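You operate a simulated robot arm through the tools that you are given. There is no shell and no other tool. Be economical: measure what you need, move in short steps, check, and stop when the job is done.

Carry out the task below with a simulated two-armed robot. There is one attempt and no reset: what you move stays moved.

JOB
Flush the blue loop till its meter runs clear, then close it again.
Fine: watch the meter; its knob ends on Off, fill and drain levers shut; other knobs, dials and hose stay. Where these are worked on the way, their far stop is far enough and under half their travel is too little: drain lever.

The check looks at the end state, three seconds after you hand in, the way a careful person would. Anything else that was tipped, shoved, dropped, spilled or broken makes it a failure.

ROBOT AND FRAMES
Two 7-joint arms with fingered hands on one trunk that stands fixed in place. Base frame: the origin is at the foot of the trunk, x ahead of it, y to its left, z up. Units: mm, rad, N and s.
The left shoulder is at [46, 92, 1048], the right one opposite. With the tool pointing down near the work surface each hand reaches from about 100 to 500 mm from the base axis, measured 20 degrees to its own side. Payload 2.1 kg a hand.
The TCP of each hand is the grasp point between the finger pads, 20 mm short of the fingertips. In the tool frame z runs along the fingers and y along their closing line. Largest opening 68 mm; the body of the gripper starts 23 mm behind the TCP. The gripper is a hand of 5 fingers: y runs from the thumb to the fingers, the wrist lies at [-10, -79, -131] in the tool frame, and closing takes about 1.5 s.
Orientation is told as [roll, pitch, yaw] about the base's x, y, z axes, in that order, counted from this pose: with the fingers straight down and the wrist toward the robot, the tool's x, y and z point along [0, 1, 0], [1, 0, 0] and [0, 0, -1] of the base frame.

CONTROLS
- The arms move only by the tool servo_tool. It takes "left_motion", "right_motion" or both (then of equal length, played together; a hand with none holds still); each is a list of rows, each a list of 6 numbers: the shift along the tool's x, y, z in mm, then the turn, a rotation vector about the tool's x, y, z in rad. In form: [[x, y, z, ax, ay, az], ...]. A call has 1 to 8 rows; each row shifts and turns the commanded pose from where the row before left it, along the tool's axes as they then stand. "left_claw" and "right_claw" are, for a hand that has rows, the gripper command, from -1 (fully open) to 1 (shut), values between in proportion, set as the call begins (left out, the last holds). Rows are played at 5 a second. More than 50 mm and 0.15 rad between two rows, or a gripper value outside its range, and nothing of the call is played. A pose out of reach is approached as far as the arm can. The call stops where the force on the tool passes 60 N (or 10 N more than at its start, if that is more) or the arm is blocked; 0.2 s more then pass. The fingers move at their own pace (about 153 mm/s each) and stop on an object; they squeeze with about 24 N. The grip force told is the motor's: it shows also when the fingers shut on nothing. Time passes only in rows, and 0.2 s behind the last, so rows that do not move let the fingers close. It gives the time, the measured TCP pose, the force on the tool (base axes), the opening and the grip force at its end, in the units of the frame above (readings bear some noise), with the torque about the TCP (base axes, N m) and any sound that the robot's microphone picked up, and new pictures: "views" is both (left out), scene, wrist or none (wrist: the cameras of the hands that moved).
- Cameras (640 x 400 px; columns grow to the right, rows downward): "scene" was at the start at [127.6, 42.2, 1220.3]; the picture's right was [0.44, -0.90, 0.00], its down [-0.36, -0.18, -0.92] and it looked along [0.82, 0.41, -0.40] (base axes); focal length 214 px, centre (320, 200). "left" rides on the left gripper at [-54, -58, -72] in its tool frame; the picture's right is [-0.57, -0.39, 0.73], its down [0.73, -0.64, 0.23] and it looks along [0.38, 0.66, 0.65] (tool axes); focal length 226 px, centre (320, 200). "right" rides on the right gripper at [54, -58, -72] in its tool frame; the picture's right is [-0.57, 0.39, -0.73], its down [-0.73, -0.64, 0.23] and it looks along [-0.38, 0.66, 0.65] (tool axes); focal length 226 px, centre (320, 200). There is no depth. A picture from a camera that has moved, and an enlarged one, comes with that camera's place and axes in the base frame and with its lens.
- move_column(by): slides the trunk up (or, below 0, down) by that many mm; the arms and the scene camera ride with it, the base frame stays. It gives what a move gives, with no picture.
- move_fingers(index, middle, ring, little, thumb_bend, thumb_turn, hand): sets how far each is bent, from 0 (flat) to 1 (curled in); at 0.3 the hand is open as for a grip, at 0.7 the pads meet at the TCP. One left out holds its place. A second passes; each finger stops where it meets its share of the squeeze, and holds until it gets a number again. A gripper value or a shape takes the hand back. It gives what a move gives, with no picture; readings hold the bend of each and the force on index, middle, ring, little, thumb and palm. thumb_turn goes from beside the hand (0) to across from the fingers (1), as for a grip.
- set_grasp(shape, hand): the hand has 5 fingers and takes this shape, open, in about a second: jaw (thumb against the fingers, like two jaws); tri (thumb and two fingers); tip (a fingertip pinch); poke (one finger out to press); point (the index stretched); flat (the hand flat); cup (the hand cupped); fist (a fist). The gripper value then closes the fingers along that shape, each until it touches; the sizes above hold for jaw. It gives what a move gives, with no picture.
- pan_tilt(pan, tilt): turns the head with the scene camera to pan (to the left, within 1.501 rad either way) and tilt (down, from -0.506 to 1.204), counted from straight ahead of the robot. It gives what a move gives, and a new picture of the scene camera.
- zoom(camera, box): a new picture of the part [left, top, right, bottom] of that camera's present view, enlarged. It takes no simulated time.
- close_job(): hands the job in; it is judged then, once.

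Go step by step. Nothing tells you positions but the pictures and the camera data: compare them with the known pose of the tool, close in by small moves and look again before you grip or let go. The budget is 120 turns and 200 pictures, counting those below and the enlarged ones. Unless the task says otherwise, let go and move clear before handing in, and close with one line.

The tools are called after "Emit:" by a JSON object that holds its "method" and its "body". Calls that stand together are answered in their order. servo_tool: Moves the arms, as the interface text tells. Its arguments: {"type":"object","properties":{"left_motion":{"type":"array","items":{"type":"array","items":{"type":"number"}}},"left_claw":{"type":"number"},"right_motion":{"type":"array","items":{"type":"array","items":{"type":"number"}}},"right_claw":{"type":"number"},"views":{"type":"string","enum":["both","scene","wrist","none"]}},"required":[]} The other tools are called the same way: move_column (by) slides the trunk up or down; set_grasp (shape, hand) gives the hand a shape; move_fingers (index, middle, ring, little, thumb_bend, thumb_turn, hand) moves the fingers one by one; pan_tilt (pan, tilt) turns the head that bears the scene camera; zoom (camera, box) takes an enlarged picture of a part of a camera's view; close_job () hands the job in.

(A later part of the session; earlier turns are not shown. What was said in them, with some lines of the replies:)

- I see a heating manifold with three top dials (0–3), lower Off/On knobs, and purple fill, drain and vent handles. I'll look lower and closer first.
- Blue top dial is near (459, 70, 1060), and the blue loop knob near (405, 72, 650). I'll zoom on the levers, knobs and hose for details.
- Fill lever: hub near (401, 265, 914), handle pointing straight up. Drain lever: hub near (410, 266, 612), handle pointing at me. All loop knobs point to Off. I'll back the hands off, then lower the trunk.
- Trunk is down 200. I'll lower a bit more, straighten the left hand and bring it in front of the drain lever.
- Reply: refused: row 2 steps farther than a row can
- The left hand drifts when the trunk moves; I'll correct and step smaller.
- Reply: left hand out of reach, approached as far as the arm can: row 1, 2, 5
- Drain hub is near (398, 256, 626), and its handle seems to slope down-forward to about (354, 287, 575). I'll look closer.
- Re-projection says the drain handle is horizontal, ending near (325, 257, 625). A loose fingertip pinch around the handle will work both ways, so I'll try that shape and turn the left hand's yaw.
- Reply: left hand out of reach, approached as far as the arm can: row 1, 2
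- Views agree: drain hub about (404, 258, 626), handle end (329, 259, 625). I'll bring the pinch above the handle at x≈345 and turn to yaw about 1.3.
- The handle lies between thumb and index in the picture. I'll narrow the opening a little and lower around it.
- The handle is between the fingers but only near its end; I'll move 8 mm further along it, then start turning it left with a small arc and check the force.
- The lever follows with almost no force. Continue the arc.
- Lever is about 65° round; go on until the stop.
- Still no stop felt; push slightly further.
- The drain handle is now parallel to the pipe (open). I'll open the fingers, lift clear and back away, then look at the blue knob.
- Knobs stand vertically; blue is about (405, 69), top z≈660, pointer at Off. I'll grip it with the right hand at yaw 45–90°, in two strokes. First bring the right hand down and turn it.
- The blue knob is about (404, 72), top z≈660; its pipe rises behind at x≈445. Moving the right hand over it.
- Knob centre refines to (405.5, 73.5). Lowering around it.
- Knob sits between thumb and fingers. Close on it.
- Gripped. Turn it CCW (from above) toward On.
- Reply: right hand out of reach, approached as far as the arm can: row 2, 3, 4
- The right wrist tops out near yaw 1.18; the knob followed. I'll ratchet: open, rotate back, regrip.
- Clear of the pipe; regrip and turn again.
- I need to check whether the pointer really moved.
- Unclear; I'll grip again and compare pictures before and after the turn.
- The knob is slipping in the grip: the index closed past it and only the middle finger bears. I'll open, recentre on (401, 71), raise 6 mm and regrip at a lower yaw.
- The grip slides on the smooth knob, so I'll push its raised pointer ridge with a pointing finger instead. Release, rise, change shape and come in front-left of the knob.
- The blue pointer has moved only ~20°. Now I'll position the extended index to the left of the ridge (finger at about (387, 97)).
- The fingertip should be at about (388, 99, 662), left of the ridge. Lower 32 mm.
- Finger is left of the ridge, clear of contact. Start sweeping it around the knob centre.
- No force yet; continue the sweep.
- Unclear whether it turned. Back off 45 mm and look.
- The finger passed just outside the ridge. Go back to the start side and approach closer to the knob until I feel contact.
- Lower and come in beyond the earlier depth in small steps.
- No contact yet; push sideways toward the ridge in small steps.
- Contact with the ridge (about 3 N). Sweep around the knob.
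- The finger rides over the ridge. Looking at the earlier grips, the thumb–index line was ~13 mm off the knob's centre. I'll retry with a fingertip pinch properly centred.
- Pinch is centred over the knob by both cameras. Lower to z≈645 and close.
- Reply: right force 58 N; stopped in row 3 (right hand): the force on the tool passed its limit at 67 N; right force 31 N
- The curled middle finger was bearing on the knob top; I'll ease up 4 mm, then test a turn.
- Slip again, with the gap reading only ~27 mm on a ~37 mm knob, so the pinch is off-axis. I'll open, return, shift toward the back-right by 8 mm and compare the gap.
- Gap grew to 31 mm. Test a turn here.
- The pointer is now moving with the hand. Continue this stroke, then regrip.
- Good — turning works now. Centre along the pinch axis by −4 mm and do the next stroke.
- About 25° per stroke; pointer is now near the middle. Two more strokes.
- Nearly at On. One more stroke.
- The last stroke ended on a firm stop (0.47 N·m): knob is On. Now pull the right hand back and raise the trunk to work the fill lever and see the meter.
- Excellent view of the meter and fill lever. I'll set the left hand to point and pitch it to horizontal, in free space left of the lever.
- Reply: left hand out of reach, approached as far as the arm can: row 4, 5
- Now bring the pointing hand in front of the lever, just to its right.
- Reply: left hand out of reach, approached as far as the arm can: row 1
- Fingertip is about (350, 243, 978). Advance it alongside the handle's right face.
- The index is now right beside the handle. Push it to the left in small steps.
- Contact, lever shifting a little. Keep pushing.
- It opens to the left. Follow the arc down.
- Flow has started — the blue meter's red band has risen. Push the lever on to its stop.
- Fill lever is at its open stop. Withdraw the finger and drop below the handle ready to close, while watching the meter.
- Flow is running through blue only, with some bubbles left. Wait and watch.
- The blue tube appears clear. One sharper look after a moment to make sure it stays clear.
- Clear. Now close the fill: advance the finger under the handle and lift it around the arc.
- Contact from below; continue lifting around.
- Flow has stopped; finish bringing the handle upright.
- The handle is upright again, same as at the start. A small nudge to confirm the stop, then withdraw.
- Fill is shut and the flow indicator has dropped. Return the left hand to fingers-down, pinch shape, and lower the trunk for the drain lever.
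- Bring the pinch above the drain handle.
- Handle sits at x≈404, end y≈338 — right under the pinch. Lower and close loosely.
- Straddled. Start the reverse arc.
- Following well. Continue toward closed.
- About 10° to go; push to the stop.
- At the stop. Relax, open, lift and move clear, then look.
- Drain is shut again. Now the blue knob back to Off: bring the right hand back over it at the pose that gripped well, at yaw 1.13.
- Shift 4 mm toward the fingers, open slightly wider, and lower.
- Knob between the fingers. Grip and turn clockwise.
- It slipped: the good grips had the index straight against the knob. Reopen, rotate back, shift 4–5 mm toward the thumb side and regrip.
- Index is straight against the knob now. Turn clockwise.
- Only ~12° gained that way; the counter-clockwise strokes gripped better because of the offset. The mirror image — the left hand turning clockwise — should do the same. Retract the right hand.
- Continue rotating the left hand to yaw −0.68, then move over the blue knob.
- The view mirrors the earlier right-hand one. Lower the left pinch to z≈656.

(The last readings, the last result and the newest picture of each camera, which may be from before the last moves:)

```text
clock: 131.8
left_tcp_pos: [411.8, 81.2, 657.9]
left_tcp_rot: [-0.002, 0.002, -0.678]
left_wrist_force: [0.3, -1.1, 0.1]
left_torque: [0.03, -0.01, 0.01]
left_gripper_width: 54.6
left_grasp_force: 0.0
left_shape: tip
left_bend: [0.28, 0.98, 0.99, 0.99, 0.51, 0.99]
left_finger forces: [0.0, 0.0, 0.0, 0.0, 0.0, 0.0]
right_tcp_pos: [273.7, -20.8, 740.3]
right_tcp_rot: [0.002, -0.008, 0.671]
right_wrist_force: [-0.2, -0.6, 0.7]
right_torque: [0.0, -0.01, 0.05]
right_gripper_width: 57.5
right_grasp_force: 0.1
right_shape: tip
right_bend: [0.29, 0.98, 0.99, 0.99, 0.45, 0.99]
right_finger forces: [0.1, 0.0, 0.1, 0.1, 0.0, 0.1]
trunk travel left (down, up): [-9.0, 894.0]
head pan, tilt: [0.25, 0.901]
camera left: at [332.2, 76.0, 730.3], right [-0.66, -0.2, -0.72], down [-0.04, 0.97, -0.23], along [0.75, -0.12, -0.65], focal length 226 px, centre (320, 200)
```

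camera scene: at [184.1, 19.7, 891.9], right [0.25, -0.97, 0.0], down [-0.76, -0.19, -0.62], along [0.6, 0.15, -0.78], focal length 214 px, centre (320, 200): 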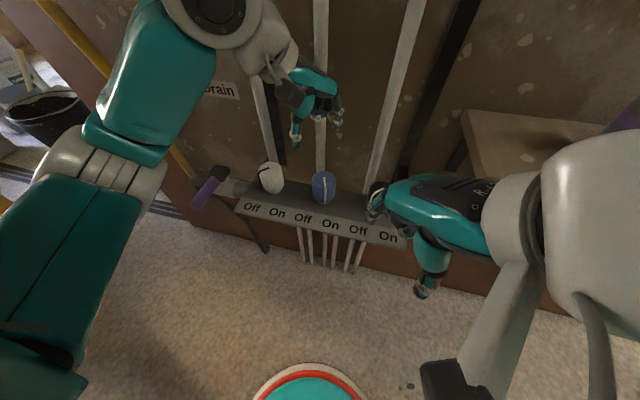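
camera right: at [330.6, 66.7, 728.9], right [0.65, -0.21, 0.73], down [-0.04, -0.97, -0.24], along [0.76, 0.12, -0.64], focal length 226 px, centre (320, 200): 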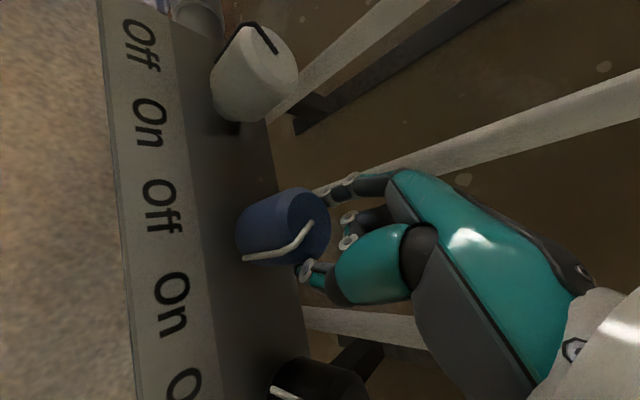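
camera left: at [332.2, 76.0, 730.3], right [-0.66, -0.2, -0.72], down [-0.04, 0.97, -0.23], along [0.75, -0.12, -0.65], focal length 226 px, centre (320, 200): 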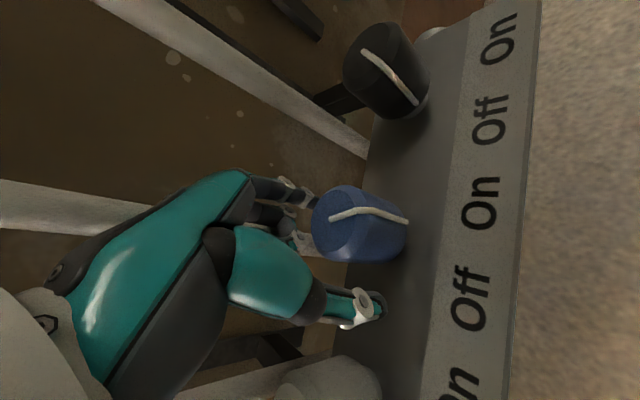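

Matches the mirrored good pose. Grip and turn clockwise.

Emit:
{"method": "servo_tool", "body": {"left_motion": [[0, 0, 2, 0, 0, 0], [0, 0, 0, 0, 0, 0], [0, 0, 0, 0, 0, 0], [0, 0, 0, 0, 0, 0], [0, 0, 0, 0, 0, 0.15], [0, 0, 0, 0, 0, 0.15], [0, 0, 0, 0, 0, 0.15], [0, 0, 0, 0, 0, 0]], "left_claw": 1.0, "views": "none"}}

Emit:
{"method": "servo_tool", "body": {"left_motion": [[0, 0, 0, 0, 0, 0], [0, 0, 0, 0, 0, 0], [0, 0, 0, 0, 0, -0.15], [0, 0, 0, 0, 0, -0.15], [0, 0, 0, 0, 0, -0.15], [0, 0, 0, 0, 0, 0]], "left_claw": -0.6, "views": "wrist"}}

Emit:
{"method": "zoom", "body": {"camera": "scene", "box": [240, 130, 400, 230]}}

```text
clock: 133.6
left_tcp_pos: [414.4, 80.8, 655.5]
left_tcp_rot: [-0.006, 0.002, -1.131]
left_wrist_force: [10.4, 3.0, -3.9]
left_torque: [-0.01, -0.13, 0.16]
left_gripper_width: 24.5
left_grasp_force: 24.2
left_shape: tip
left_bend: [0.25, 1.0, 1.0, 1.0, 0.76, 1.0]
left_finger forces: [17.7, 0.1, 0.1, 0.0, 17.1, 0.1]
right_tcp_pos: [274.3, -20.9, 740.1]
right_tcp_rot: [0.004, -0.009, 0.67]
right_wrist_force: [-0.4, 0.7, 0.4]
right_torque: [-0.01, 0.01, 0.01]
right_gripper_width: 57.7
right_grasp_force: 0.1
right_shape: tip
right_bend: [0.29, 0.98, 0.99, 0.99, 0.45, 0.99]
right_finger forces: [0.0, 0.1, 0.0, 0.0, 0.0, 0.0]
trunk travel left (down, up): [-9.0, 894.0]
head pan, tilt: [0.25, 0.901]
```

```text
clock: 135.0
left_tcp_pos: [413.3, 81.4, 655.1]
left_tcp_rot: [-0.004, 0.001, -0.676]
left_wrist_force: [0.5, -0.5, -0.3]
left_torque: [0.0, 0.03, -0.03]
left_gripper_width: 54.0
left_grasp_force: 0.0
left_shape: tip
left_bend: [0.28, 0.98, 0.99, 0.99, 0.51, 0.99]
left_finger forces: [0.0, 0.1, 0.0, 0.0, 0.0, 0.1]
right_tcp_pos: [274.8, -20.0, 740.9]
right_tcp_rot: [0.002, -0.009, 0.67]
right_wrist_force: [0.0, 0.8, 0.2]
right_torque: [0.0, -0.02, 0.02]
right_gripper_width: 57.6
right_grasp_force: 0.1
right_shape: tip
right_bend: [0.29, 0.98, 0.99, 0.99, 0.45, 0.99]
right_finger forces: [0.0, 0.1, 0.1, 0.0, 0.0, 0.0]
trunk travel left (down, up): [-9.0, 894.0]
head pan, tilt: [0.25, 0.901]
camera left: at [331.9, 76.8, 727.4], right [-0.66, -0.2, -0.72], down [-0.04, 0.97, -0.23], along [0.75, -0.12, -0.65], focal length 226 px, centre (320, 200)
```

left: 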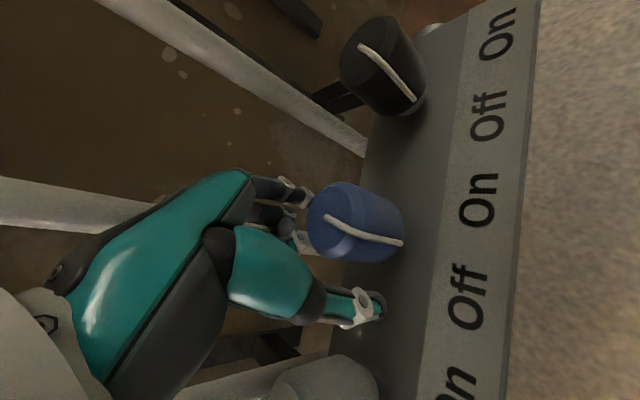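

```text
4.00 times, centred on (320, 180) of scene
camera zoom: at [184.1, 19.7, 891.9], right [0.25, -0.97, 0.0], down [-0.76, -0.19, -0.62], along [0.6, 0.15, -0.78], focal length 858 px, centre (320, 280)
```

zoom: 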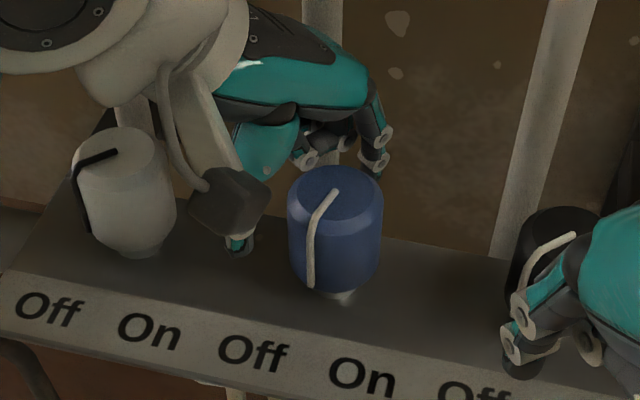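

Big gain. Another stroke to Off.

Emit:
{"method": "servo_tool", "body": {"left_motion": [[0, 0, 0, 0, 0, 0], [0, 0, 0, 0, 0, 0], [0, 0, 0, 0, 0, 0], [0, 0, 0, 0, 0, 0], [0, 0, 0, 0, 0, 0.15], [0, 0, 0, 0, 0, 0.15], [0, 0, 0, 0, 0, 0.15], [0, 0, 0, 0, 0, 0]], "left_claw": 1.0, "views": "none"}}

Emit:
{"method": "servo_tool", "body": {"left_motion": [[0, 0, 0, 0, 0, 0], [0, 0, 0, 0, 0, 0], [0, 0, 0, 0, 0, -0.15], [0, 0, 0, 0, 0, -0.15], [0, 0, 0, 0, 0, -0.15], [0, 0, 0, 0, 0, 0]], "left_claw": -0.6, "views": "wrist"}}

Emit:
{"method": "zoom", "body": {"camera": "scene", "box": [240, 130, 400, 230]}}

```text
clock: 136.8
left_tcp_pos: [412.8, 81.2, 655.1]
left_tcp_rot: [-0.005, 0.001, -1.13]
left_wrist_force: [36.9, -3.2, -3.4]
left_torque: [-0.05, -0.3, 0.46]
left_gripper_width: 20.0
left_grasp_force: 23.5
left_shape: tip
left_bend: [0.26, 1.0, 1.0, 1.0, 0.79, 1.0]
left_finger forces: [22.0, 0.0, 0.1, 0.0, 17.9, 0.1]
right_tcp_pos: [276.3, -20.3, 739.4]
right_tcp_rot: [0.006, -0.007, 0.67]
right_wrist_force: [0.9, 0.4, -0.4]
right_torque: [0.01, -0.01, 0.03]
right_gripper_width: 57.5
right_grasp_force: 0.2
right_shape: tip
right_bend: [0.29, 0.98, 0.99, 0.99, 0.45, 0.99]
right_finger forces: [0.0, 0.0, 0.0, 0.0, 0.0, 0.1]
trunk travel left (down, up): [-9.0, 894.0]
head pan, tilt: [0.25, 0.901]
```

```text
clock: 138.2
left_tcp_pos: [412.2, 81.5, 654.4]
left_tcp_rot: [-0.005, 0.003, -0.678]
left_wrist_force: [0.1, -0.3, -0.1]
left_torque: [-0.01, 0.01, 0.01]
left_gripper_width: 54.6
left_grasp_force: 0.1
left_shape: tip
left_bend: [0.28, 0.98, 0.99, 0.99, 0.51, 0.99]
left_finger forces: [0.0, 0.0, 0.0, 0.1, 0.0, 0.0]
right_tcp_pos: [274.6, -21.2, 740.3]
right_tcp_rot: [0.001, -0.008, 0.67]
right_wrist_force: [-0.1, 0.5, 0.1]
right_torque: [0.01, -0.03, -0.02]
right_gripper_width: 57.9
right_grasp_force: 0.1
right_shape: tip
right_bend: [0.29, 0.98, 0.99, 0.99, 0.45, 0.99]
right_finger forces: [0.0, 0.0, 0.1, 0.0, 0.0, 0.0]
trunk travel left (down, up): [-9.0, 894.0]
head pan, tilt: [0.25, 0.901]
camera left: at [331.5, 76.4, 727.5], right [-0.66, -0.2, -0.72], down [-0.04, 0.97, -0.23], along [0.75, -0.12, -0.65], focal length 226 px, centre (320, 200)
```

left: 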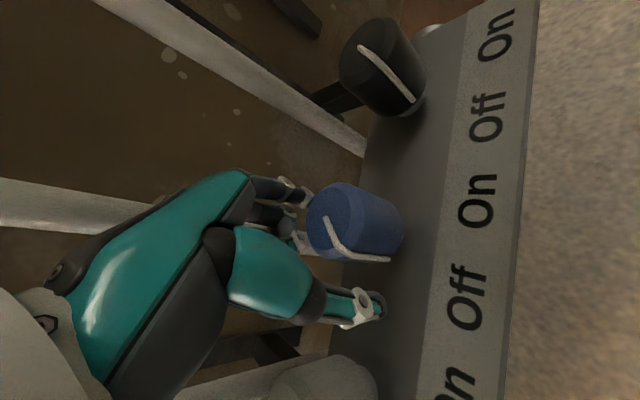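

```text
4.00 times, centred on (320, 180) of scene
camera zoom: at [184.1, 19.7, 891.9], right [0.25, -0.97, 0.0], down [-0.76, -0.19, -0.62], along [0.6, 0.15, -0.78], focal length 858 px, centre (320, 280)
```

zoom: 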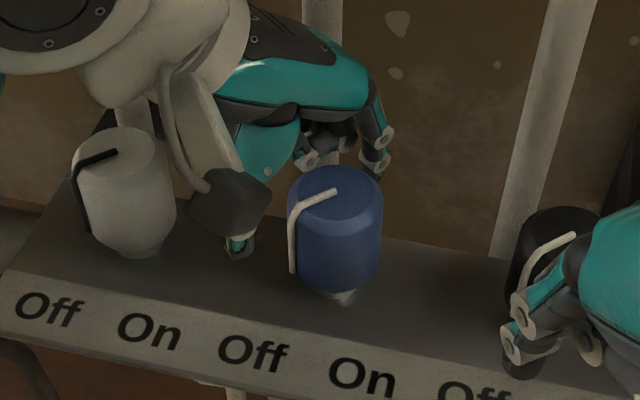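

Pointer is back at its original Off position, with the stop felt (0.46 N·m). Lift the left hand clear and do a final check.

Emit:
{"method": "servo_tool", "body": {"left_motion": [[0, 0, -45, 0, 0, 0], [0, 0, -45, 0, 0, 0], [18, -45, 0, 0, 0, 0], [18, -45, 0, 0, 0, 0], [18, -45, 0, 0, 0, 0], [0, 0, 0, 0, 0, 0]], "right_motion": [[0, 0, -20, 0, 0, 0], [0, 0, -20, 0, 0, 0], [0, -15, 0, 0, 0, 0], [0, -15, 0, 0, 0, 0], [0, 0, 0, 0, 0, 0], [0, 0, 0, 0, 0, 0]], "views": "scene"}}

Emit:
{"method": "zoom", "body": {"camera": "scene", "box": [160, 130, 420, 280]}}

Emit:
{"method": "pan_tilt", "body": {"pan": 0.3, "tilt": 0.1}}

```text
clock: 139.6
left_tcp_pos: [342.0, 209.7, 745.2]
left_tcp_rot: [-0.004, 0.003, -0.681]
left_wrist_force: [0.5, 0.3, -1.0]
left_torque: [-0.01, -0.04, 0.03]
left_gripper_width: 54.6
left_grasp_force: 0.0
left_shape: tip
left_bend: [0.28, 0.98, 0.99, 0.99, 0.51, 0.99]
left_finger forces: [0.0, 0.0, 0.1, 0.0, 0.0, 0.0]
right_tcp_pos: [247.9, -41.6, 781.1]
right_tcp_rot: [0.002, -0.008, 0.67]
right_wrist_force: [0.4, -0.3, 0.4]
right_torque: [-0.01, -0.04, -0.02]
right_gripper_width: 57.8
right_grasp_force: 0.0
right_shape: tip
right_bend: [0.29, 0.98, 0.99, 0.99, 0.45, 0.99]
right_finger forces: [0.0, 0.0, 0.0, 0.1, 0.0, 0.0]
trunk travel left (down, up): [-9.0, 894.0]
head pan, tilt: [0.25, 0.901]
camera scene: at [184.1, 19.7, 891.9], right [0.25, -0.97, 0.0], down [-0.76, -0.19, -0.62], along [0.6, 0.15, -0.78], focal length 214 px, centre (320, 200)
```

scene: 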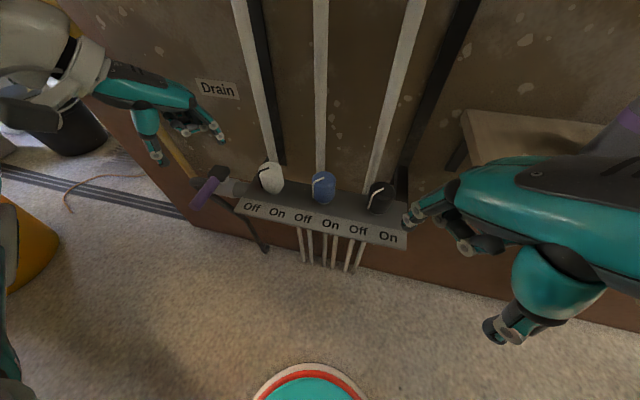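

```text
2.46 times, centred on (290, 205) of scene
camera zoom: at [184.1, 19.7, 891.9], right [0.25, -0.97, 0.0], down [-0.76, -0.19, -0.62], along [0.6, 0.15, -0.78], focal length 528 px, centre (394, 188)
```

zoom: 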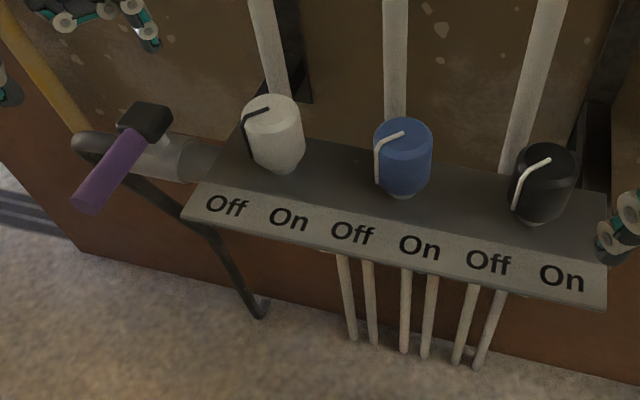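

```text
clock: 140.7
left_tcp_pos: [342.6, 209.6, 744.5]
left_tcp_rot: [-0.004, 0.004, -0.679]
left_wrist_force: [0.8, -0.4, 0.2]
left_torque: [0.03, 0.01, -0.02]
left_gripper_width: 54.4
left_grasp_force: 0.1
left_shape: tip
left_bend: [0.28, 0.98, 0.99, 0.99, 0.51, 0.99]
left_finger forces: [0.1, 0.1, 0.1, 0.0, 0.0, 0.0]
right_tcp_pos: [249.0, -41.6, 780.5]
right_tcp_rot: [0.002, -0.009, 0.67]
right_wrist_force: [0.2, -0.8, -0.7]
right_torque: [0.01, -0.02, 0.03]
right_gripper_width: 57.5
right_grasp_force: 0.0
right_shape: tip
right_bend: [0.29, 0.98, 0.99, 0.99, 0.45, 0.99]
right_finger forces: [0.0, 0.0, 0.1, 0.0, 0.0, 0.1]
trunk travel left (down, up): [-9.0, 894.0]
head pan, tilt: [0.3, 0.099]
camera scene: at [198.8, 28.3, 962.7], right [0.3, -0.96, 0.0], down [-0.1, -0.03, -0.99], along [0.95, 0.29, -0.1], focal length 214 px, centre (320, 200)
```

scene: 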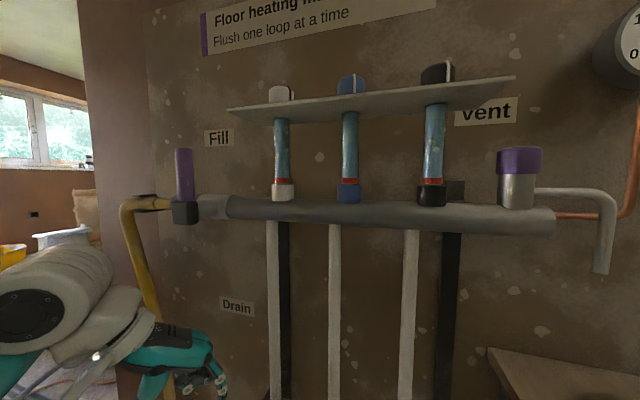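

Everything checks out: the fill handle is upright, the drain handle is shut, the blue knob is on Off, the blue meter is clear, and the other controls haven't moved. Both hands are clear, so I'm handing in.

Emit:
{"method": "close_job", "body": {}}

```text
The job is handed in.
```

I flushed the blue loop until its meter ran clear, then closed the fill and drain levers and turned its knob back to Off. The other knobs, the dials and the hose look unmoved.
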